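You operate a simulated robot arm through the tools that you are given. There is no shell and no other tool. Be economical: measure what you need, move in short steps, check, and stop when the job is done.

Carry out the task below with a simulated robot arm. There is one attempt and no reset: what you move stays moved.

TASK
Stack the green tin from the worktop under the window on top of the cream tin. Then take the red brush and leave it on the yellow tile.
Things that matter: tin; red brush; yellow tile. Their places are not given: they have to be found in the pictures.

It is judged by the outcome, as a careful person would: the job done as asked, and still so three seconds after it is handed in. It fails if anything else is knocked over, pushed out of place, dropped, spilled or broken.

THE ROBOT
A 7-joint arm with a two-finger parallel gripper, fixed in place. Base frame: the origin is at the foot of the arm, x ahead of it, y to its left, z up; the work surface is at about z = 0. Lengths are in mm, angles in degrees, forces in N, time in s.
With the tool pointing down near the work surface it reaches from about 240 to 620 mm from the base axis. Its first joint turns from -66.0 to 66.0 degrees. Payload 2.6 kg.
Tool frame: the origin (TCP) lies between the finger pads and is the grasp point; the fingertips stand 30 mm ahead of it; z points along the fingers, y is the line along which they close. The gripper opens to 94 mm. The fingers are 28 mm wide and 10 mm thick; the gripper's body (50 by 96 mm) begins 55 mm behind the TCP.
Orientation is told as [roll, pitch, yaw] about the base's x, y, z axes, in that order, counted from this pose: with the fingers straight down and closing along the base's y, the tool's x points along the base's -x, its y along +y and its z along -z.

THE INTERFACE
- The arm moves only by the tool servo_tool. Its argument "moves" is a list of rows, each a list of 3 entries, a list of its own where there are three numbers: the turn, a rotation vector about the tool's x, y, z in degrees, then the shift along the tool's x, y, z in mm, then the gripper command, from -1 (fully open) to 1 (shut), values between in proportion. In form: [[[rx, ry, rz], [dx, dy, dz], claw], ...]. A call has 1 to 8 rows; each row shifts and turns the commanded pose from where the row before left it, along the tool's axes as they then stand. A row lasts 0.2 s, in which the tool goes at most 50 mm and 8.6 degrees; a call with a longer step from one row to the next is refused whole, and so is a gripper value outside its range. A pose out of reach is approached as far as the arm can. The call stops where the force on the tool passes 40 N (or 10 N more than at its start, if that is more) or the arm is blocked; 0.2 s more then pass. The fingers move at their own pace (about 72 mm/s each) and stop on an object; they squeeze with about 44 N. The grip force told is the motor's: it shows also when the fingers shut on nothing. Time passes only in rows, and 0.2 s behind the last, so rows that do not move let the fingers close. It gives the time, the measured TCP pose, the force on the tool (base axes), the opening and the grip force at its end, in the units of the frame above (readings bear some noise).
- Cameras (640 x 400 px; columns grow to the right, rows downward): "scene" is fixed at [34.2, 448.1, 569.7]; the picture's right is [-0.75, -0.66, 0.00], its down [-0.40, 0.45, -0.80] and it looks along [0.53, -0.60, -0.60] (base axes); focal length 330 px, centre (320, 200). "wrist" rides on the gripper at [-37, 0, -58] in the tool frame; the picture's right is [0.00, -1.00, 0.00], its down [0.97, 0.00, -0.24] and it looks along [0.24, 0.00, 0.97] (tool axes); focal length 218 px, centre (320, 200).
- snapshot(camera): a new picture of that camera. No time passes.
- probe_pixels(camera, pixels): for up to 12 pixels [column, row] of the newest picture of that camera ("zoom" is the newest enlarged one), the place [x, y, z] in the base frame of the surface seen there, good to about 2 mm, but the place of the scene camera against the robot may be out by one fixed shift of up to 18 mm in any direction. No time passes.
- close_up(camera, box): a new picture of the part [left, top, right, bottom] of that camera's present view, enlarged. No time passes.
- sign_off(): hands the job in; it is judged then, once.

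Work in short steps. Measure before you move; look again where a grasp or a placing could have gone wrong, and mend it. You have 80 turns and 38 pictures in all, the two below and enlarged ones among them. Open the gripper and draw the arm clear of the work before you hand the job in, unless the task says otherwise; then end with one line.

The tools are called as name(argument=value, ...) on one line, values as JSON. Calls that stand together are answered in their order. servo_tool: Moves the arm, as the interface text tells. Its arguments: {"type":"object","properties":{"moves":{"type":"array","items":{"type":"array"}}},"required":["moves"]} The other tools are called the same way: snapshot (camera) takes a picture; probe_pixels (camera, pixels) gives the place of the surface under pixels of a picture; close_up (camera, box) takes an enlarged picture of a part of a camera's view; sign_off () hands the job in.

At the start:

```text
time: 0.0
eef_pos: [380.8, 75.8, 337.7]
orientation: [0.1, -0.1, 0.1]
force: [-0.4, -0.2, -0.1]
width: 94.3
grasp_force: 0.0
```

scene: 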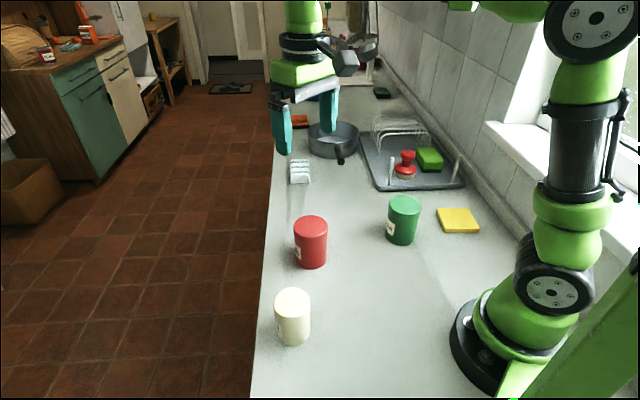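
wrist: 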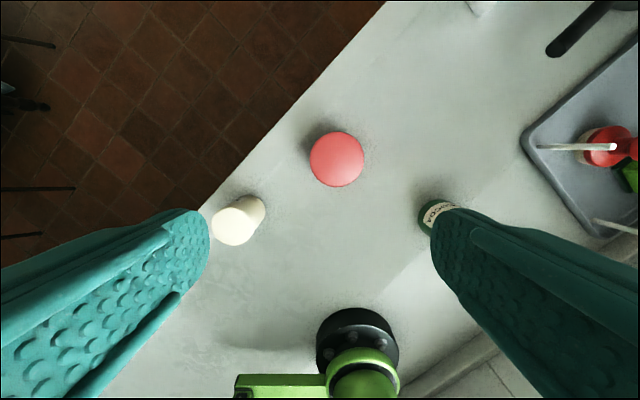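

The scene view shows the green tin near (404,220), cream tin (293,316), red brush (405,163) in the rack tray and yellow tile (458,220). I probe them in both cameras.

probe_pixels(camera="scene", pixels=[[406, 203], [404, 225], [294, 294], [293, 320], [311, 222], [408, 154], [405, 168], [458, 220], [440, 212], [478, 230], [430, 160], [400, 183]])

probe_pixels(camera="wrist", pixels=[[232, 226], [258, 205], [337, 158], [436, 213], [426, 222], [603, 150], [320, 250], [590, 200]])

close_up(camera="scene", box=[350, 110, 510, 260])

```text
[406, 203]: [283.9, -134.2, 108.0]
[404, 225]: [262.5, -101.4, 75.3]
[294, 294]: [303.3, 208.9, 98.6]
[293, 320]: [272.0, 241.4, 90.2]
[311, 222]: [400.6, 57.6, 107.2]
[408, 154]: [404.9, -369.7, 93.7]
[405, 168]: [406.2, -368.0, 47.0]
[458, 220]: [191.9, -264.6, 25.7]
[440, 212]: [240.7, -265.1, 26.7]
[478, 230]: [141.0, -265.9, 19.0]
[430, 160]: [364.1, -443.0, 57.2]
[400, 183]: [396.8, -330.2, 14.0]
```

```text
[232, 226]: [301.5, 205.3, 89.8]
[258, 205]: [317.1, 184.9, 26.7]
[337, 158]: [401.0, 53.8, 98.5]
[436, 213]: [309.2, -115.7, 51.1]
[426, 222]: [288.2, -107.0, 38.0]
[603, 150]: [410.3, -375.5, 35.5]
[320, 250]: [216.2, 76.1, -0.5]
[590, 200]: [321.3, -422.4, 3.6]
```

```text
2.67 times, centred on (430, 185) of scene
```

zoom: 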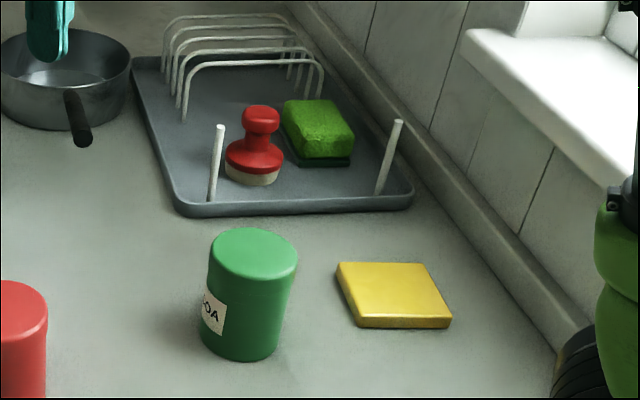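

servo_tool(moves=[[[0, 0, 0], [16, -34, 13], -1], [[0, 0, 0], [16, -34, 13], -1], [[0, 0, 0], [16, -34, 13], -1], [[0, 0, 0], [16, -34, 13], -1], [[0, 0, 0], [16, -34, 13], -1], [[0, 0, 0], [16, -34, 13], -1]])

snapshot(camera="wrist")

```text
time: 1.4
eef_pos: [286.3, -130.2, 257.1]
orientation: [0.0, -0.1, 0.0]
force: [-0.3, -0.3, -0.2]
width: 94.3
grasp_force: 0.0
```

```text
34 pictures are left
```

wrist: 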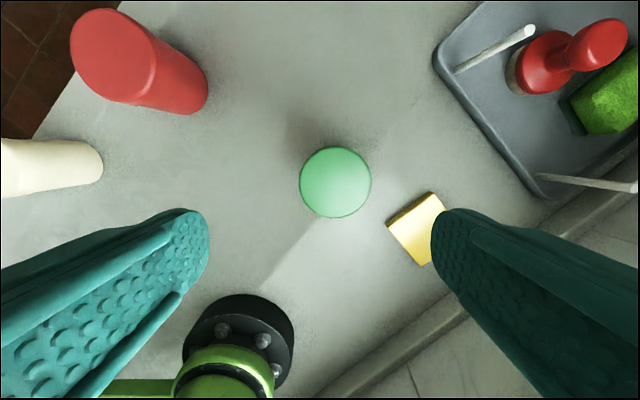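

The green lid is centred at (335,182) in the wrist view; I probe its rim, the tile corners and the brush.

probe_pixels(camera="wrist", pixels=[[335, 182], [302, 182], [368, 182], [335, 150], [335, 214], [412, 230], [430, 193], [390, 222], [600, 45], [540, 65], [530, 33], [420, 250]])

```text
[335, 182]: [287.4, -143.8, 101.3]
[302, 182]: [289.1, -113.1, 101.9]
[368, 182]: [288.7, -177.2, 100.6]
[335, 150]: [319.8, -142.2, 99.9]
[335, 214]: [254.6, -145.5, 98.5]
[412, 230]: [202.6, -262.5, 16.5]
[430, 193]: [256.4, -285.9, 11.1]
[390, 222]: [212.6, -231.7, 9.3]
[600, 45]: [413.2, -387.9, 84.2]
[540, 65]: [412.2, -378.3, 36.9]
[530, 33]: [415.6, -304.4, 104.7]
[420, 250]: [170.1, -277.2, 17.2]
```

servo_tool(moves=[[[0, 0, 0], [-1.5, -14, 10], -1], [[0, 0, 0], [0, 0, 40], -1], [[0, 0, 0], [0, 0, 40], -1], [[0, 0, 0], [0, 0, 35], -1], [[0, 0, 0], [0, 0, 35], -1], [[0, 0, 0], [0, 0, 30], -1], [[0, 0, 0], [0, 0, 0], -1]])

snapshot(camera="wrist")

```text
time: 3.0
eef_pos: [286.7, -142.2, 67.1]
orientation: [0.0, 0.1, -0.1]
force: [-0.1, 0.0, -0.5]
width: 93.6
grasp_force: 0.1
```

```text
33 pictures are left
```

wrist: 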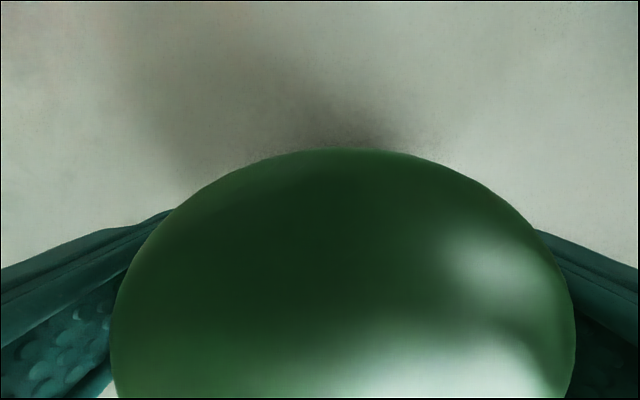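

The tin sits between the fingers, slightly right of centre (342); I shift 2 mm and close.

servo_tool(moves=[[[0, 0, 0], [0, -2, 2], -1], [[0, 0, 0], [0, 0, 0], 1], [[0, 0, 0], [0, 0, 0], 1], [[0, 0, 0], [0, 0, 0], 1], [[0, 0, 0], [0, 0, 0], 1]])

```text
time: 4.2
eef_pos: [287.4, -144.4, 65.7]
orientation: [0.0, 0.0, 0.0]
force: [0.9, 0.6, -0.8]
width: 74.5
grasp_force: 43.6
```

Gripped at 74.5 mm. Lift straight up.

servo_tool(moves=[[[0, 0, 0], [0, 0, -20], 1], [[0, 0, 0], [0, 0, -40], 1], [[0, 0, 0], [0, 0, -40], 1], [[0, 0, 0], [0, 0, -40], 1], [[0, 0, 0], [0, 0, -40], 1], [[0, 0, 0], [0, 0, -20], 1]])

servo_tool(moves=[[[0, 0, 0], [4, 36, 0], 1], [[0, 0, 0], [4, 36, 0], 1], [[0, 0, 0], [4, 36, 0], 1], [[0, 0, 0], [4, 36, 0], 1], [[0, 0, 0], [4, 36, 0], 1], [[0, 0, 0], [4, 36, 0], 1], [[0, 0, 0], [4, 36, 0], 1]])

snapshot(camera="wrist")

snapshot(camera="scene")

```text
time: 5.6
eef_pos: [285.5, -142.0, 268.3]
orientation: [0.0, 0.0, -0.1]
force: [0.4, -0.7, -1.9]
width: 74.6
grasp_force: 44.1
```

```text
time: 7.2
eef_pos: [257.6, 110.5, 265.8]
orientation: [0.0, 0.0, -0.2]
force: [-0.3, 1.3, -2.0]
width: 74.2
grasp_force: 44.1
```

```text
32 pictures are left
```

wrist: 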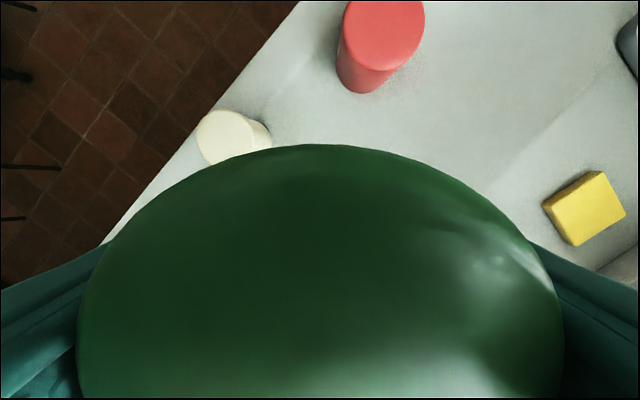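

```text
31 pictures are left
```

scene: 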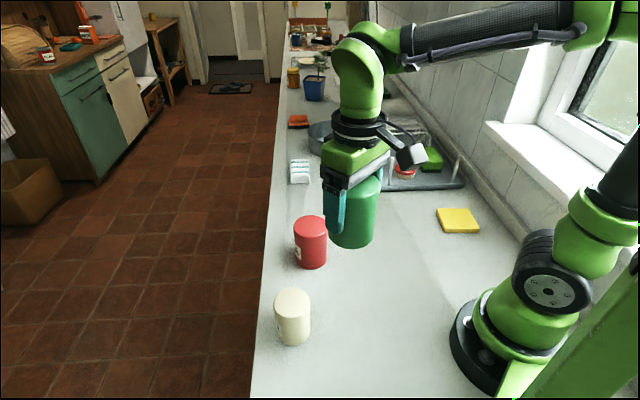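

servo_tool(moves=[[[0, 0, 0], [0, -35, 0], 1], [[0, 0, 0], [0, -20, 0], 1], [[0, 0, 0], [0, 0, 0], 1]])

close_up(camera="wrist", box=[80, 60, 240, 160])

close_up(camera="scene", box=[240, 190, 400, 350])

```text
time: 8.0
eef_pos: [260.0, 57.0, 268.8]
orientation: [0.0, 0.0, 0.1]
force: [0.1, 1.2, -1.7]
width: 74.3
grasp_force: 44.1
```

```text
4.00 times, centred on (160, 110) of wrist
```

zoom: 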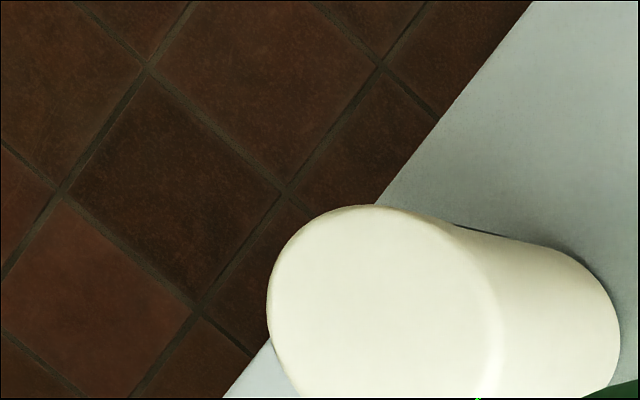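

```text
2.50 times, centred on (320, 270) of scene
```

zoom: 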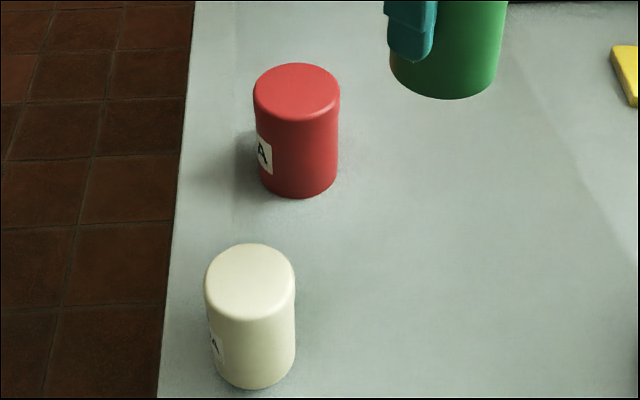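

probe_pixels(camera="zoom", pixels=[[250, 282], [209, 282], [291, 282], [250, 247], [250, 316], [297, 90], [297, 67], [297, 116], [258, 92], [336, 92]])

close_up(camera="wrist", box=[120, 90, 280, 190])

```text
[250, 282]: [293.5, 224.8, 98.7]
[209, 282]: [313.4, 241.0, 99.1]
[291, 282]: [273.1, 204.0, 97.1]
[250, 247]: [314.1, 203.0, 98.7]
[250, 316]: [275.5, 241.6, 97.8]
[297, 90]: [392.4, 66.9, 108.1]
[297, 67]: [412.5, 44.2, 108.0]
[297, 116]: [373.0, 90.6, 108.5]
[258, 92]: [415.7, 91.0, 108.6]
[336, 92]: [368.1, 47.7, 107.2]
```

```text
4.00 times, centred on (200, 140) of wrist
```

zoom: 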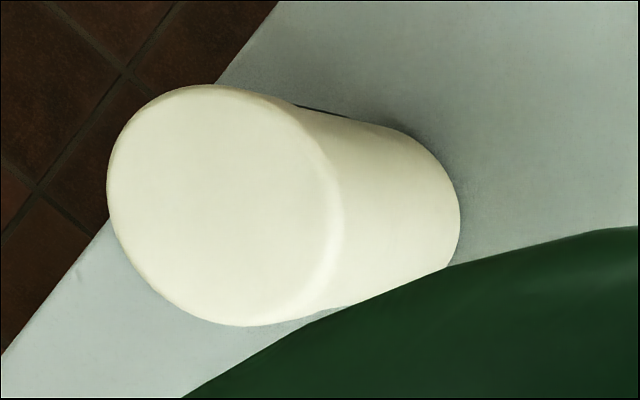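

probe_pixels(camera="zoom", pixels=[[224, 205], [112, 185], [332, 215], [205, 90], [245, 320], [140, 110], [310, 300]])

```text
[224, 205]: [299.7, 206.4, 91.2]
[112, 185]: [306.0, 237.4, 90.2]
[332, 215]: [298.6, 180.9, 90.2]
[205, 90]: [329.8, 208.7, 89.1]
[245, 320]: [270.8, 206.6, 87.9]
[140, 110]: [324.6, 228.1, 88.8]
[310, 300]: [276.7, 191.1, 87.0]
```

Wrist data gives the cream lid centre ≈(301,209), top z≈90. Move over it.

servo_tool(moves=[[[0, 0, 0], [-8.2, 30.4, 0], 1], [[0, 0, 0], [-8.2, 30.4, 0], 1], [[0, 0, 0], [-8.2, 30.4, 8], 1], [[0, 0, 0], [-8.2, 30.4, 15], 1], [[0, 0, 0], [-8.2, 30.4, 15], 1], [[0, 0, 0], [0, 0, 20], 1], [[0, 0, 0], [0, 0, 0], 1]])

servo_tool(moves=[[[0, 0, 0], [0, 0, 0], 1]])

close_up(camera="scene", box=[200, 180, 400, 380])

```text
time: 9.6
eef_pos: [299.8, 205.5, 209.8]
orientation: [0.0, 0.0, 0.0]
force: [0.2, 0.2, -2.2]
width: 74.3
grasp_force: 44.0
```

```text
time: 10.0
eef_pos: [299.0, 205.1, 208.2]
orientation: [0.0, 0.0, 0.1]
force: [0.1, 0.4, -2.0]
width: 74.2
grasp_force: 44.1
```

```text
2.00 times, centred on (300, 280) of scene
```

zoom: 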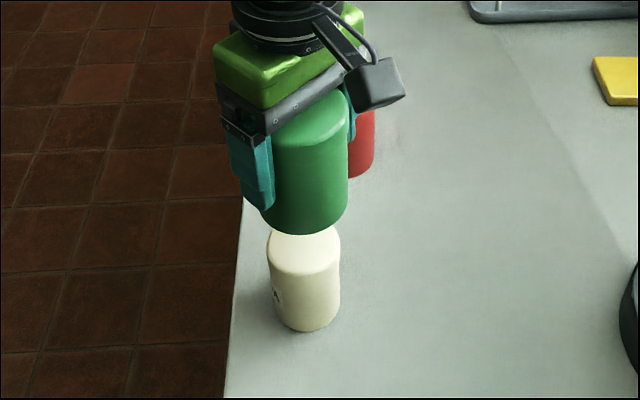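

servo_tool(moves=[[[0, 0, 0], [-1.5, 4, 15], 1], [[0, 0, 0], [0, 0, 15], 1], [[0, 0, 0], [0, 0, 12], 1], [[0, 0, 0], [0, 0, 0], 1], [[0, 0, 0], [0, 0, 0], 1]])

close_up(camera="scene", box=[240, 220, 360, 360])

```text
time: 11.2
eef_pos: [300.9, 207.8, 165.8]
orientation: [0.0, 0.0, 0.1]
force: [-0.6, -0.2, -2.3]
width: 74.5
grasp_force: 43.6
```

```text
2.86 times, centred on (300, 290) of scene
```

zoom: 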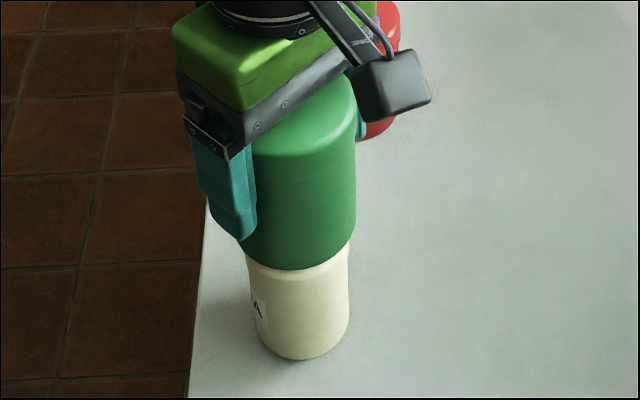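

Aligned in the view; lower gently in small steps.

servo_tool(moves=[[[0, 0, 0], [0, 0, 4], 1], [[0, 0, 0], [0, 0, 2], 1], [[0, 0, 0], [0, 0, 1.5], 1], [[0, 0, 0], [0, 0, 0], 1]])

```text
time: 12.2
eef_pos: [301.5, 208.3, 159.2]
orientation: [0.0, -0.1, 0.1]
force: [-0.6, 0.2, -2.0]
width: 74.3
grasp_force: 43.8
```

servo_tool(moves=[[[0, 0, 0], [0, 0, 1], 1], [[0, 0, 0], [0, 0, 1], 1], [[0, 0, 0], [0, 0, 0], 1]])

```text
time: 13.0
eef_pos: [299.6, 208.3, 159.0]
orientation: [0.0, 0.0, 0.0]
force: [0.9, 0.6, -1.7]
width: 74.2
grasp_force: 44.2
```

servo_tool(moves=[[[0, 0, 0], [0, 0, 1], 1], [[0, 0, 0], [0, 0, 1], 1], [[0, 0, 0], [0, 0, 0], 1]])

```text
time: 13.8
eef_pos: [301.1, 206.3, 155.2]
orientation: [0.0, -0.1, 0.0]
force: [-0.4, -1.1, 1.3]
width: 74.2
grasp_force: 43.8
```

servo_tool(moves=[[[0, 0, 0], [0, 0, 0.7], 1], [[0, 0, 0], [0, 0, 0], 1]])

```text
time: 14.4
eef_pos: [300.6, 209.1, 154.8]
orientation: [0.0, 0.0, 0.1]
force: [-0.6, -3.3, 7.4]
width: 74.2
grasp_force: 43.9
```

Contact (7 N). Open and check.

servo_tool(moves=[[[0, 0, 0], [0, 0, 0], -0.6], [[0, 0, 0], [0, 0, 0], -0.8], [[0, 0, 0], [0, 0, 0], -1], [[0, 0, 0], [0, 0, 0], -1]])

snapshot(camera="wrist")

close_up(camera="scene", box=[240, 220, 360, 360])

```text
time: 15.4
eef_pos: [300.1, 209.1, 157.3]
orientation: [0.0, 0.1, 0.0]
force: [-0.1, -0.6, 0.3]
width: 94.2
grasp_force: 0.1
```

```text
25 pictures are left
```

wrist: 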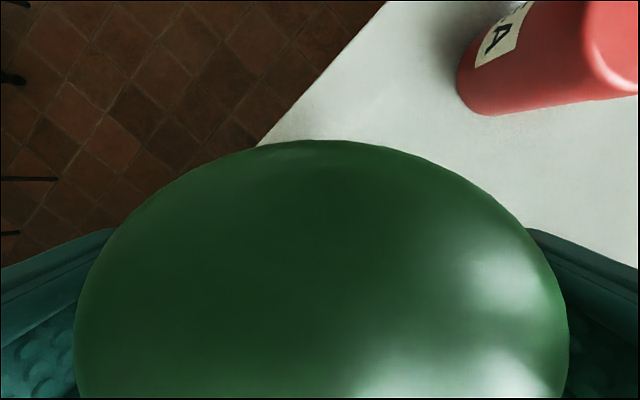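

```text
2.86 times, centred on (300, 290) of scene
```

zoom: 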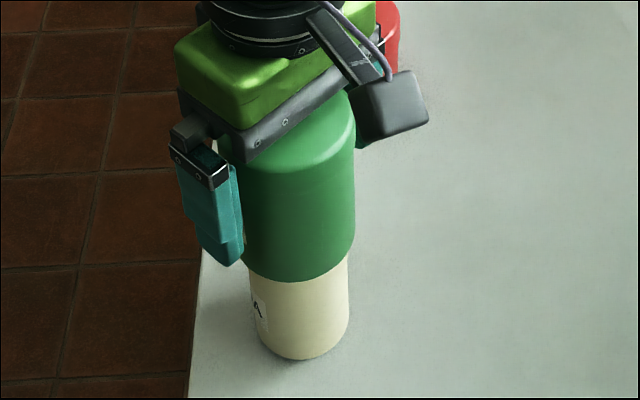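

Seated and well centred. Rise straight up clear of the stack (top ≈190).

servo_tool(moves=[[[0, 0, 0], [0, 0, -15], -1], [[0, 0, 0], [0, 0, -30], -1], [[0, 0, 0], [0, 0, -40], -1], [[0, 0, 0], [0, 0, -40], -1], [[0, 0, 0], [0, 0, -20], -1]])

close_up(camera="scene", box=[240, 200, 360, 360])

```text
time: 16.6
eef_pos: [299.1, 207.3, 301.3]
orientation: [0.0, 0.1, 0.0]
force: [0.8, 0.0, -0.3]
width: 94.2
grasp_force: 0.0
```

```text
2.50 times, centred on (300, 280) of scene
```

zoom: 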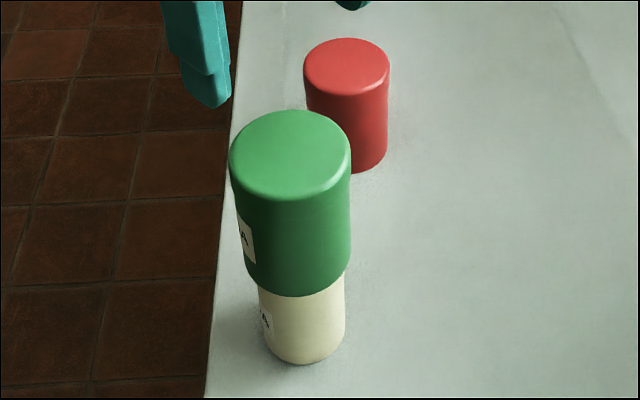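

Stack is fine. Now travel to above the brush (≈(413,-382)).

servo_tool(moves=[[[0, 0, 0], [-8, -44, 0], -1], [[0, 0, 0], [-8, -44, 0], -1], [[0, 0, 0], [-8, -44, 0], -1], [[0, 0, 0], [-8, -44, 0], -1], [[0, 0, 0], [-8, -44, 0], -1], [[0, 0, 0], [-8, -44, 0], -1], [[0, 0, 0], [-8, -44, 0], -1]])

servo_tool(moves=[[[0, 0, 0], [-8, -44, 0], -1], [[0, 0, 0], [-8, -44, 0], -1], [[0, 0, 0], [-8, -44, 0], -1], [[0, 0, 0], [-8, -44, 0], -1], [[0, 0, 0], [-8, -44, 0], -1], [[0, 0, 0], [-5, -44, 10], -1], [[0, 0, 0], [0, 0, 20], -1]])

snapshot(camera="wrist")

```text
time: 18.2
eef_pos: [355.2, -102.1, 299.0]
orientation: [0.0, 0.0, 0.0]
force: [0.1, 0.2, 0.3]
width: 94.1
grasp_force: 0.0
```

```text
time: 19.8
eef_pos: [402.9, -363.6, 269.4]
orientation: [0.0, 0.1, 0.1]
force: [0.8, -0.5, 0.3]
width: 93.9
grasp_force: 0.1
```

```text
22 pictures are left
```

wrist: 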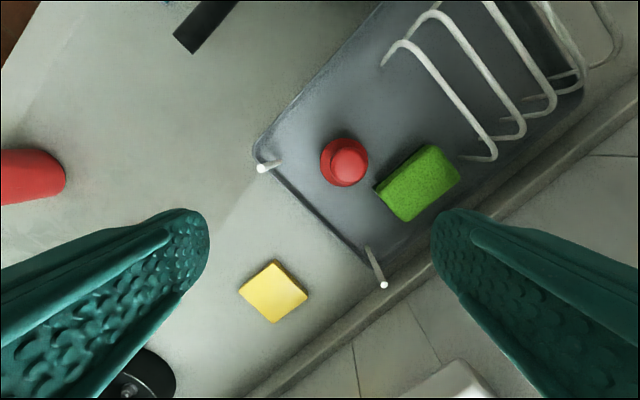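

close_up(camera="wrist", box=[240, 100, 480, 250])

probe_pixels(camera="wrist", pixels=[[348, 162], [325, 158], [376, 190], [384, 285], [262, 168], [385, 60], [275, 290], [274, 262], [241, 290], [307, 294], [274, 321], [300, 140]])

```text
2.67 times, centred on (360, 175) of wrist
```

zoom: 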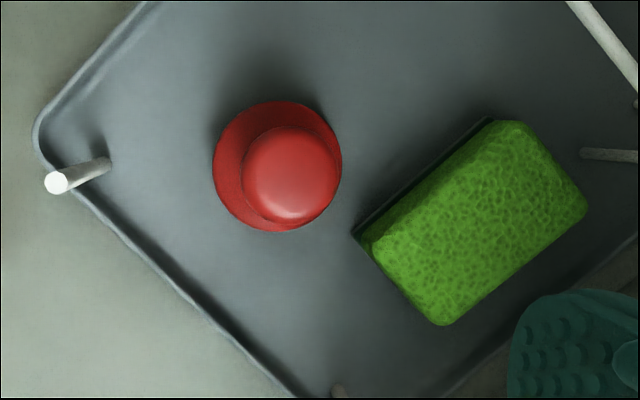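

```text
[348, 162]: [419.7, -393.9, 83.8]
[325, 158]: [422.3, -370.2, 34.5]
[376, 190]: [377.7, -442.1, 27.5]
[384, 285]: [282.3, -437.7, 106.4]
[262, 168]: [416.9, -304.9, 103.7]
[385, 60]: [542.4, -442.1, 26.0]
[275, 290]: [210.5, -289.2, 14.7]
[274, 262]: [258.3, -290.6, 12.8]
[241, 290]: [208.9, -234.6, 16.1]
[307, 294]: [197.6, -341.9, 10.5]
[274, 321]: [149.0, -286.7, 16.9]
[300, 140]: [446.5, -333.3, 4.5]
```

close_up(camera="scene", box=[375, 130, 455, 200])

```text
5.71 times, centred on (415, 165) of scene
```

zoom: 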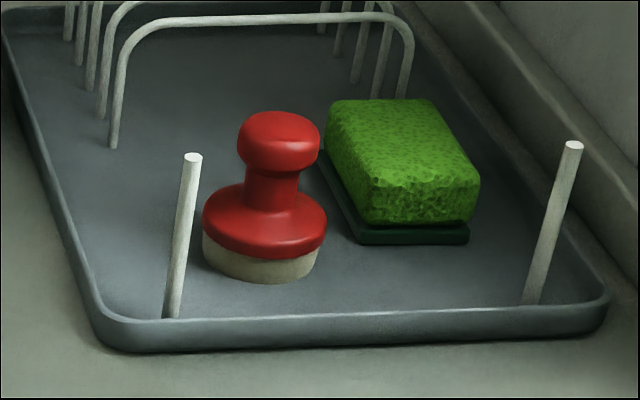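

probe_pixels(camera="zoom", pixels=[[278, 125], [278, 155], [272, 190], [268, 212], [266, 235], [264, 265], [210, 215], [320, 220], [242, 145], [315, 145], [262, 287], [244, 195]])

```text
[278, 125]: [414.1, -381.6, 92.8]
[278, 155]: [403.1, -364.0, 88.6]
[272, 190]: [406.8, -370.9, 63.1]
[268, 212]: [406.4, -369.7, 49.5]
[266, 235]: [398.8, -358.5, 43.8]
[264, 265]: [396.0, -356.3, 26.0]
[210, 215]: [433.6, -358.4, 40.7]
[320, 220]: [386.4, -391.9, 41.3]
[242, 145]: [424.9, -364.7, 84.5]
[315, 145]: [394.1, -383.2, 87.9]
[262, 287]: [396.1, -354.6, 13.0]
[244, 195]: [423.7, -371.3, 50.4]
```

Brush axis ≈(418,-394): knob z≈62–86, flange top ≈38. I approach to z≈150 with a ~70 mm opening and look again.

servo_tool(moves=[[[0, 0, 0], [-5, -10, 20], -0.5], [[0, 0, 0], [-5, -10, 30], -0.5], [[0, 0, 0], [-5, -10, 35], -0.5], [[0, 0, 0], [0, 0, 35], -0.5], [[0, 0, 0], [0, 0, 0], -0.5]])

snapshot(camera="wrist")

```text
time: 21.0
eef_pos: [417.8, -392.0, 149.8]
orientation: [0.0, -0.1, -0.1]
force: [-0.2, 0.2, -0.1]
width: 70.2
grasp_force: 0.0
```

```text
19 pictures are left
```

wrist: 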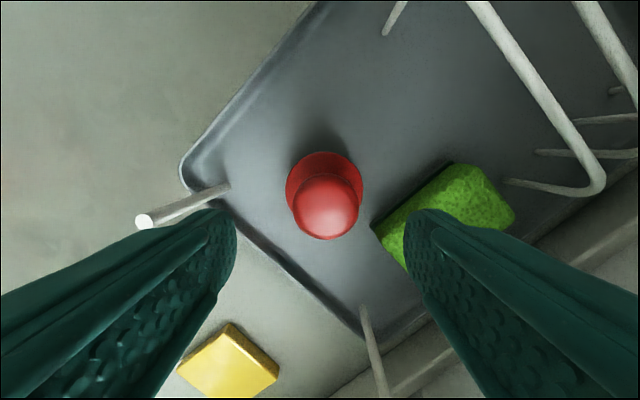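

Knob centre ≈(417.6,-396); shift y −4 and descend to z≈76.

servo_tool(moves=[[[0, 0, 0], [0, -4, 10], -0.5], [[0, 0, 0], [0, 0, 25], -0.5], [[0, 0, 0], [0, 0, 20], -0.5], [[0, 0, 0], [0, 0, 12], -0.5], [[0, 0, 0], [0, 0, 6], -0.5], [[0, 0, 0], [0, 0, 0], -0.5]])

snapshot(camera="wrist")

close_up(camera="scene", box=[365, 120, 465, 200])

```text
time: 22.4
eef_pos: [417.7, -396.7, 78.4]
orientation: [0.0, -0.1, 0.0]
force: [-0.3, -0.3, 0.0]
width: 70.6
grasp_force: 0.0
```

```text
18 pictures are left
```

wrist: 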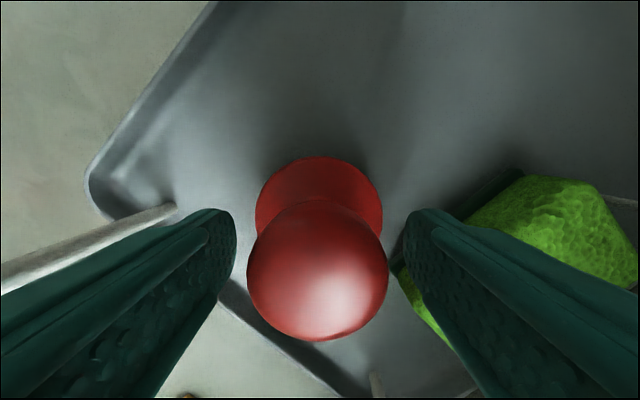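

```text
5.00 times, centred on (415, 160) of scene
```

zoom: 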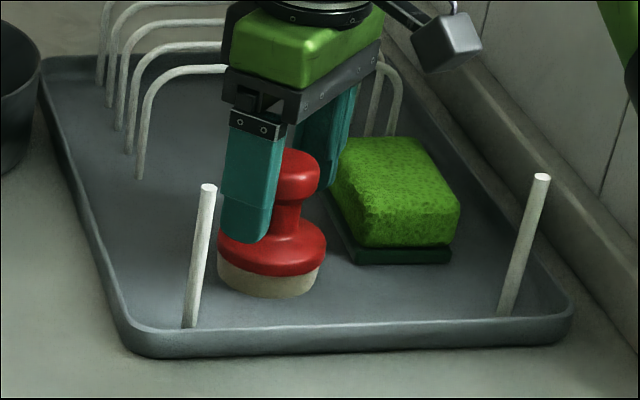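

Knob is centred at the TCP (318,272). Close.

servo_tool(moves=[[[0, 0, 0], [0, 0, 1], 0], [[0, 0, 0], [0, 0, 0], 0.5], [[0, 0, 0], [0, 0, 0], 1], [[0, 0, 0], [0, 0, 0], 1], [[0, 0, 0], [0, 0, 0], 1]])

servo_tool(moves=[[[0, 0, 0], [0, 0, -10], 1], [[0, 0, 0], [0, 0, -20], 1], [[0, 0, 0], [0, 0, 0], 1]])

close_up(camera="scene", box=[365, 120, 465, 200])

```text
time: 23.6
eef_pos: [418.5, -397.2, 76.8]
orientation: [-0.1, -0.1, 0.0]
force: [0.6, 0.1, 0.3]
width: 39.7
grasp_force: 44.3
```

```text
time: 24.4
eef_pos: [415.9, -396.3, 108.2]
orientation: [0.1, 0.0, 0.0]
force: [0.2, -0.7, -1.3]
width: 39.7
grasp_force: 44.3
```

```text
5.00 times, centred on (415, 160) of scene
```

zoom: 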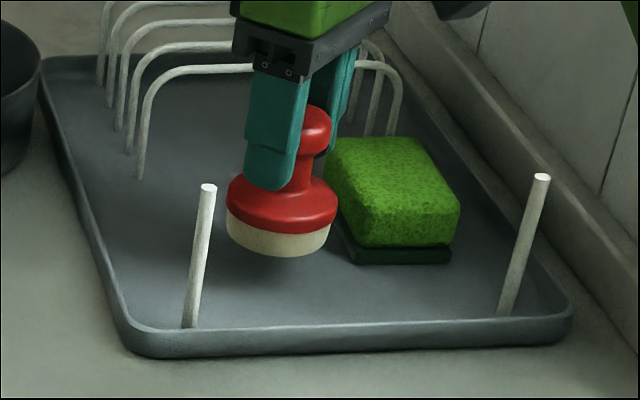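

Lifted upright. Raise above the posts, then carry toward the tile at ≈(203,-288).

servo_tool(moves=[[[0, 0, 0], [0, 0, -40], 1], [[0, 0, 0], [0, 0, -40], 1], [[0, 0, 0], [0, 0, -40], 1], [[0, 0, 0], [36, 18, 0], 1], [[0, 0, 0], [36, 18, 0], 1], [[0, 0, 0], [36, 18, 0], 1], [[0, 0, 0], [36, 18, 0], 1], [[0, 0, 0], [0, 0, 0], 1]])

snapshot(camera="wrist")

```text
time: 26.2
eef_pos: [270.0, -324.3, 227.6]
orientation: [0.0, 0.0, 0.0]
force: [-0.3, -0.1, -1.5]
width: 40.0
grasp_force: 43.3
```

```text
15 pictures are left
```

wrist: 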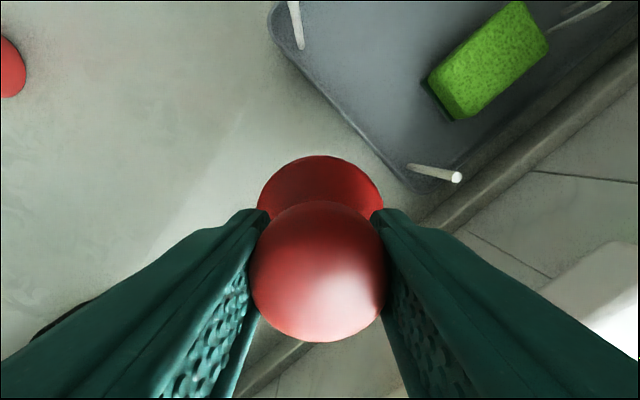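

close_up(camera="scene", box=[410, 180, 510, 260])

```text
5.00 times, centred on (460, 220) of scene
```

zoom: 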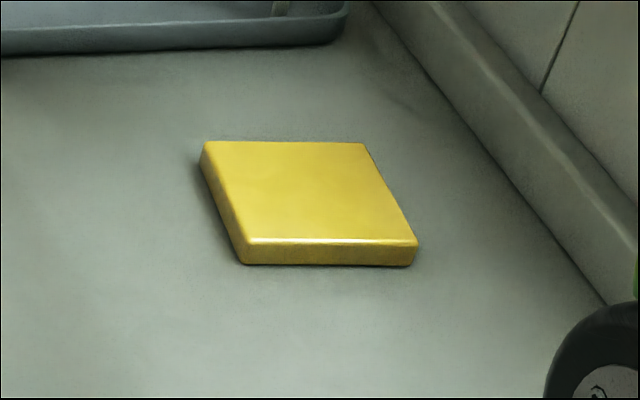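

probe_pixels(camera="zoom", pixels=[[207, 143], [363, 145], [414, 240], [248, 240], [310, 190], [285, 144], [330, 239], [226, 190], [388, 190]])

```text
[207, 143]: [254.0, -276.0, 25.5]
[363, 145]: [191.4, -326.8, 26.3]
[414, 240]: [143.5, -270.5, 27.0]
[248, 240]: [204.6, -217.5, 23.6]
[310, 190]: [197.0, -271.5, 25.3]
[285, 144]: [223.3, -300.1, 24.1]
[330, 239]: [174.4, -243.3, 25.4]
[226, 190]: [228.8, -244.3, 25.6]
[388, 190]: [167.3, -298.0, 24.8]
```

Tile centre combines to ≈(205,-287), top ≈16.5. Move above it and lower to z≈110.

servo_tool(moves=[[[0, 0, 0], [32, 18, 0], 1], [[0, 0, 0], [32, 18, 10], 1], [[0, 0, 0], [0, 0, 35], 1], [[0, 0, 0], [0, 0, 35], 1], [[0, 0, 0], [0, 0, 30], 1], [[0, 0, 0], [0, 0, 0], 1], [[0, 0, 0], [0, 0, 0], 1]])

close_up(camera="scene", box=[410, 160, 530, 260])

```text
time: 27.8
eef_pos: [208.0, -289.7, 113.5]
orientation: [0.0, 0.0, -0.1]
force: [0.7, 0.2, -0.8]
width: 39.9
grasp_force: 44.0
```

```text
4.00 times, centred on (470, 210) of scene
```

zoom: 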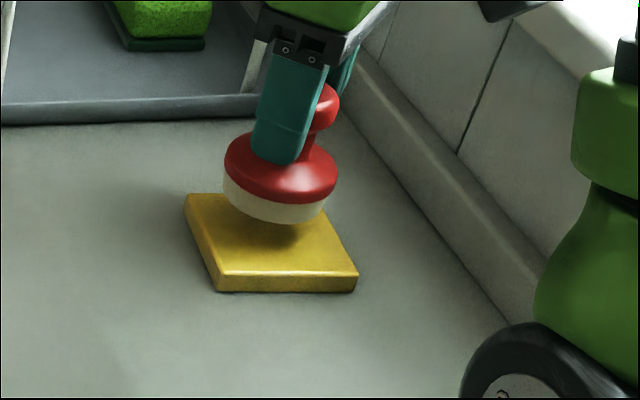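

Correct by about (−2,+2) and lower toward contact, 113→93.

servo_tool(moves=[[[0, 0, 0], [2.5, 2.5, 8], 1], [[0, 0, 0], [0, 0, 8], 1], [[0, 0, 0], [0, 0, 3], 1], [[0, 0, 0], [0, 0, 0], 1], [[0, 0, 0], [0, 0, 0], 1]])

close_up(camera="scene", box=[410, 160, 530, 260])

```text
time: 29.0
eef_pos: [206.8, -286.7, 97.7]
orientation: [0.0, 0.0, 0.0]
force: [1.0, 0.7, -1.5]
width: 39.7
grasp_force: 44.0
```

```text
4.00 times, centred on (470, 210) of scene
```

zoom: 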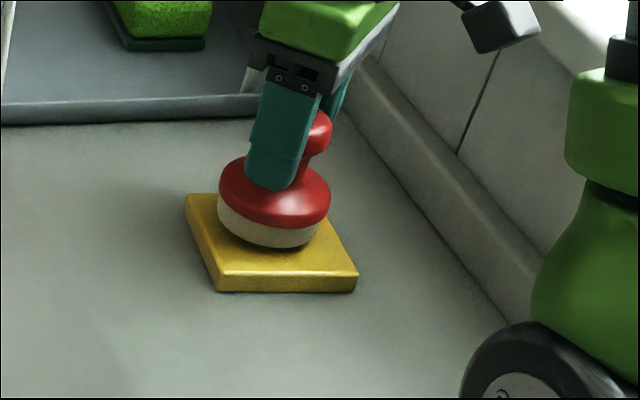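

Well aligned; lower slowly to contact.

servo_tool(moves=[[[0, 0, 0], [0, 0, 3], 1], [[0, 0, 0], [0, 0, 2], 1], [[0, 0, 0], [0, 0, 0], 1]])

servo_tool(moves=[[[0, 0, 0], [0, 0, 1], 1], [[0, 0, 0], [0, 0, 0], 1]])

```text
time: 29.8
eef_pos: [207.6, -285.6, 90.9]
orientation: [0.0, 0.0, 0.0]
force: [0.5, -0.2, -1.0]
width: 39.6
grasp_force: 44.3
```

```text
time: 30.4
eef_pos: [207.7, -287.0, 90.4]
orientation: [0.0, 0.0, -0.1]
force: [0.9, -0.1, 0.1]
width: 39.9
grasp_force: 44.2
```

servo_tool(moves=[[[0, 0, 0], [0, 0, 1], 1], [[0, 0, 0], [0, 0, 0], 1]])

```text
time: 31.0
eef_pos: [206.3, -286.8, 91.4]
orientation: [0.1, 0.0, 0.0]
force: [1.2, 0.9, -1.4]
width: 39.6
grasp_force: 44.0
```

servo_tool(moves=[[[0, 0, 0], [0, 0, 1], 1], [[0, 0, 0], [0, 0, 0], 1]])

servo_tool(moves=[[[0, 0, 0], [0, 0, 1], 1], [[0, 0, 0], [0, 0, 0], 1]])

```text
time: 31.6
eef_pos: [207.2, -285.9, 90.5]
orientation: [0.0, 0.1, 0.0]
force: [0.4, -0.4, -1.2]
width: 39.8
grasp_force: 44.1
```

```text
time: 32.2
eef_pos: [207.0, -286.7, 88.4]
orientation: [0.0, 0.1, 0.1]
force: [-0.3, -0.1, -0.2]
width: 39.8
grasp_force: 43.4
```

servo_tool(moves=[[[0, 0, 0], [0, 0, 1], 1], [[0, 0, 0], [0, 0, 0], 1]])

close_up(camera="scene", box=[410, 160, 530, 260])

```text
time: 32.8
eef_pos: [207.8, -287.7, 89.2]
orientation: [0.0, -0.1, -0.1]
force: [-3.4, 4.6, 19.5]
width: 40.0
grasp_force: 44.2
```

```text
4.00 times, centred on (470, 210) of scene
```

zoom: 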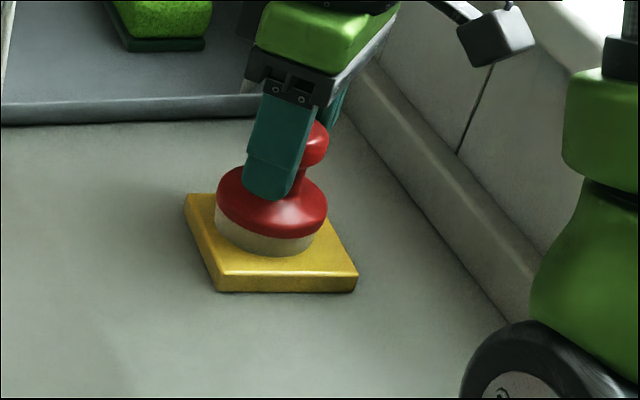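

Contact made (19 N), brush on tile. Ease back slightly and release, moderately.

servo_tool(moves=[[[0, 0, 0], [0, 0, -0.6], 1], [[0, 0, 0], [0, 0, 0], 0], [[0, 0, 0], [0, 0, 0], -0.3], [[0, 0, 0], [0, 0, 0], -0.5], [[0, 0, 0], [0, 0, 0], -0.5]])

servo_tool(moves=[[[0, 0, 0], [0, 0, -10], -0.5], [[0, 0, 0], [0, 0, -30], -0.5], [[0, 0, 0], [0, 0, -40], -0.5], [[0, 0, 0], [0, 0, -40], -0.5], [[0, 0, 0], [0, 0, -40], -0.5], [[0, 0, 0], [-30, 30, -20], -0.5], [[0, 0, 0], [-30, 30, 0], -0.5]])

servo_tool(moves=[[[0, 0, 0], [-15, 40, 0], -1], [[0, 0, 0], [-15, 40, 0], -1], [[0, 0, 0], [-15, 40, 0], -1], [[0, 0, 0], [0, 40, 0], -1], [[0, 0, 0], [0, 0, 0], -1]])

snapshot(camera="scene")

close_up(camera="scene", box=[410, 160, 530, 260])

```text
time: 34.0
eef_pos: [207.4, -287.5, 89.2]
orientation: [0.0, 0.0, 0.0]
force: [-0.4, 0.0, -0.7]
width: 70.7
grasp_force: 0.1
```

```text
time: 35.6
eef_pos: [265.0, -224.2, 267.4]
orientation: [0.0, 0.0, 0.0]
force: [-0.4, 0.6, -0.4]
width: 70.4
grasp_force: 0.0
```

```text
time: 36.8
eef_pos: [310.9, -64.0, 268.0]
orientation: [-0.1, 0.0, 0.0]
force: [-1.3, 0.0, -1.0]
width: 94.2
grasp_force: 0.0
```

```text
10 pictures are left
```

scene: 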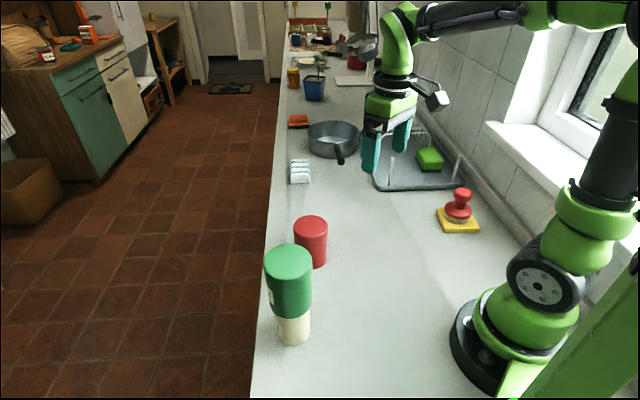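

```text
4.00 times, centred on (470, 210) of scene
```

zoom: 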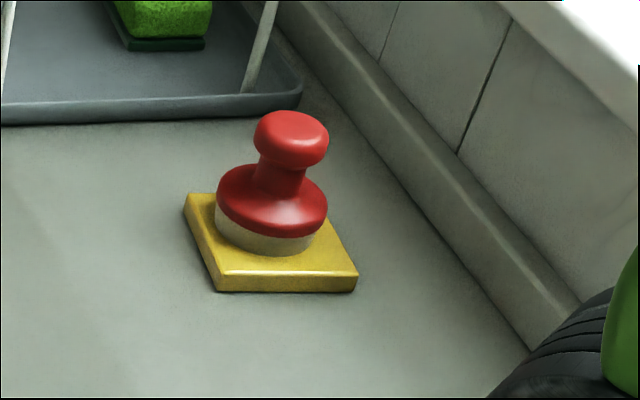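

The stack stands at (290,295), the brush rests on the tile at (458,210), and the arm is clear and open. I hand the job in.

sign_off()

```text
The job is handed in.
```

The green tin is stacked on the cream tin and the red brush is resting on the yellow tile. In the last pictures both looked stable, and nothing else appeared to have moved.
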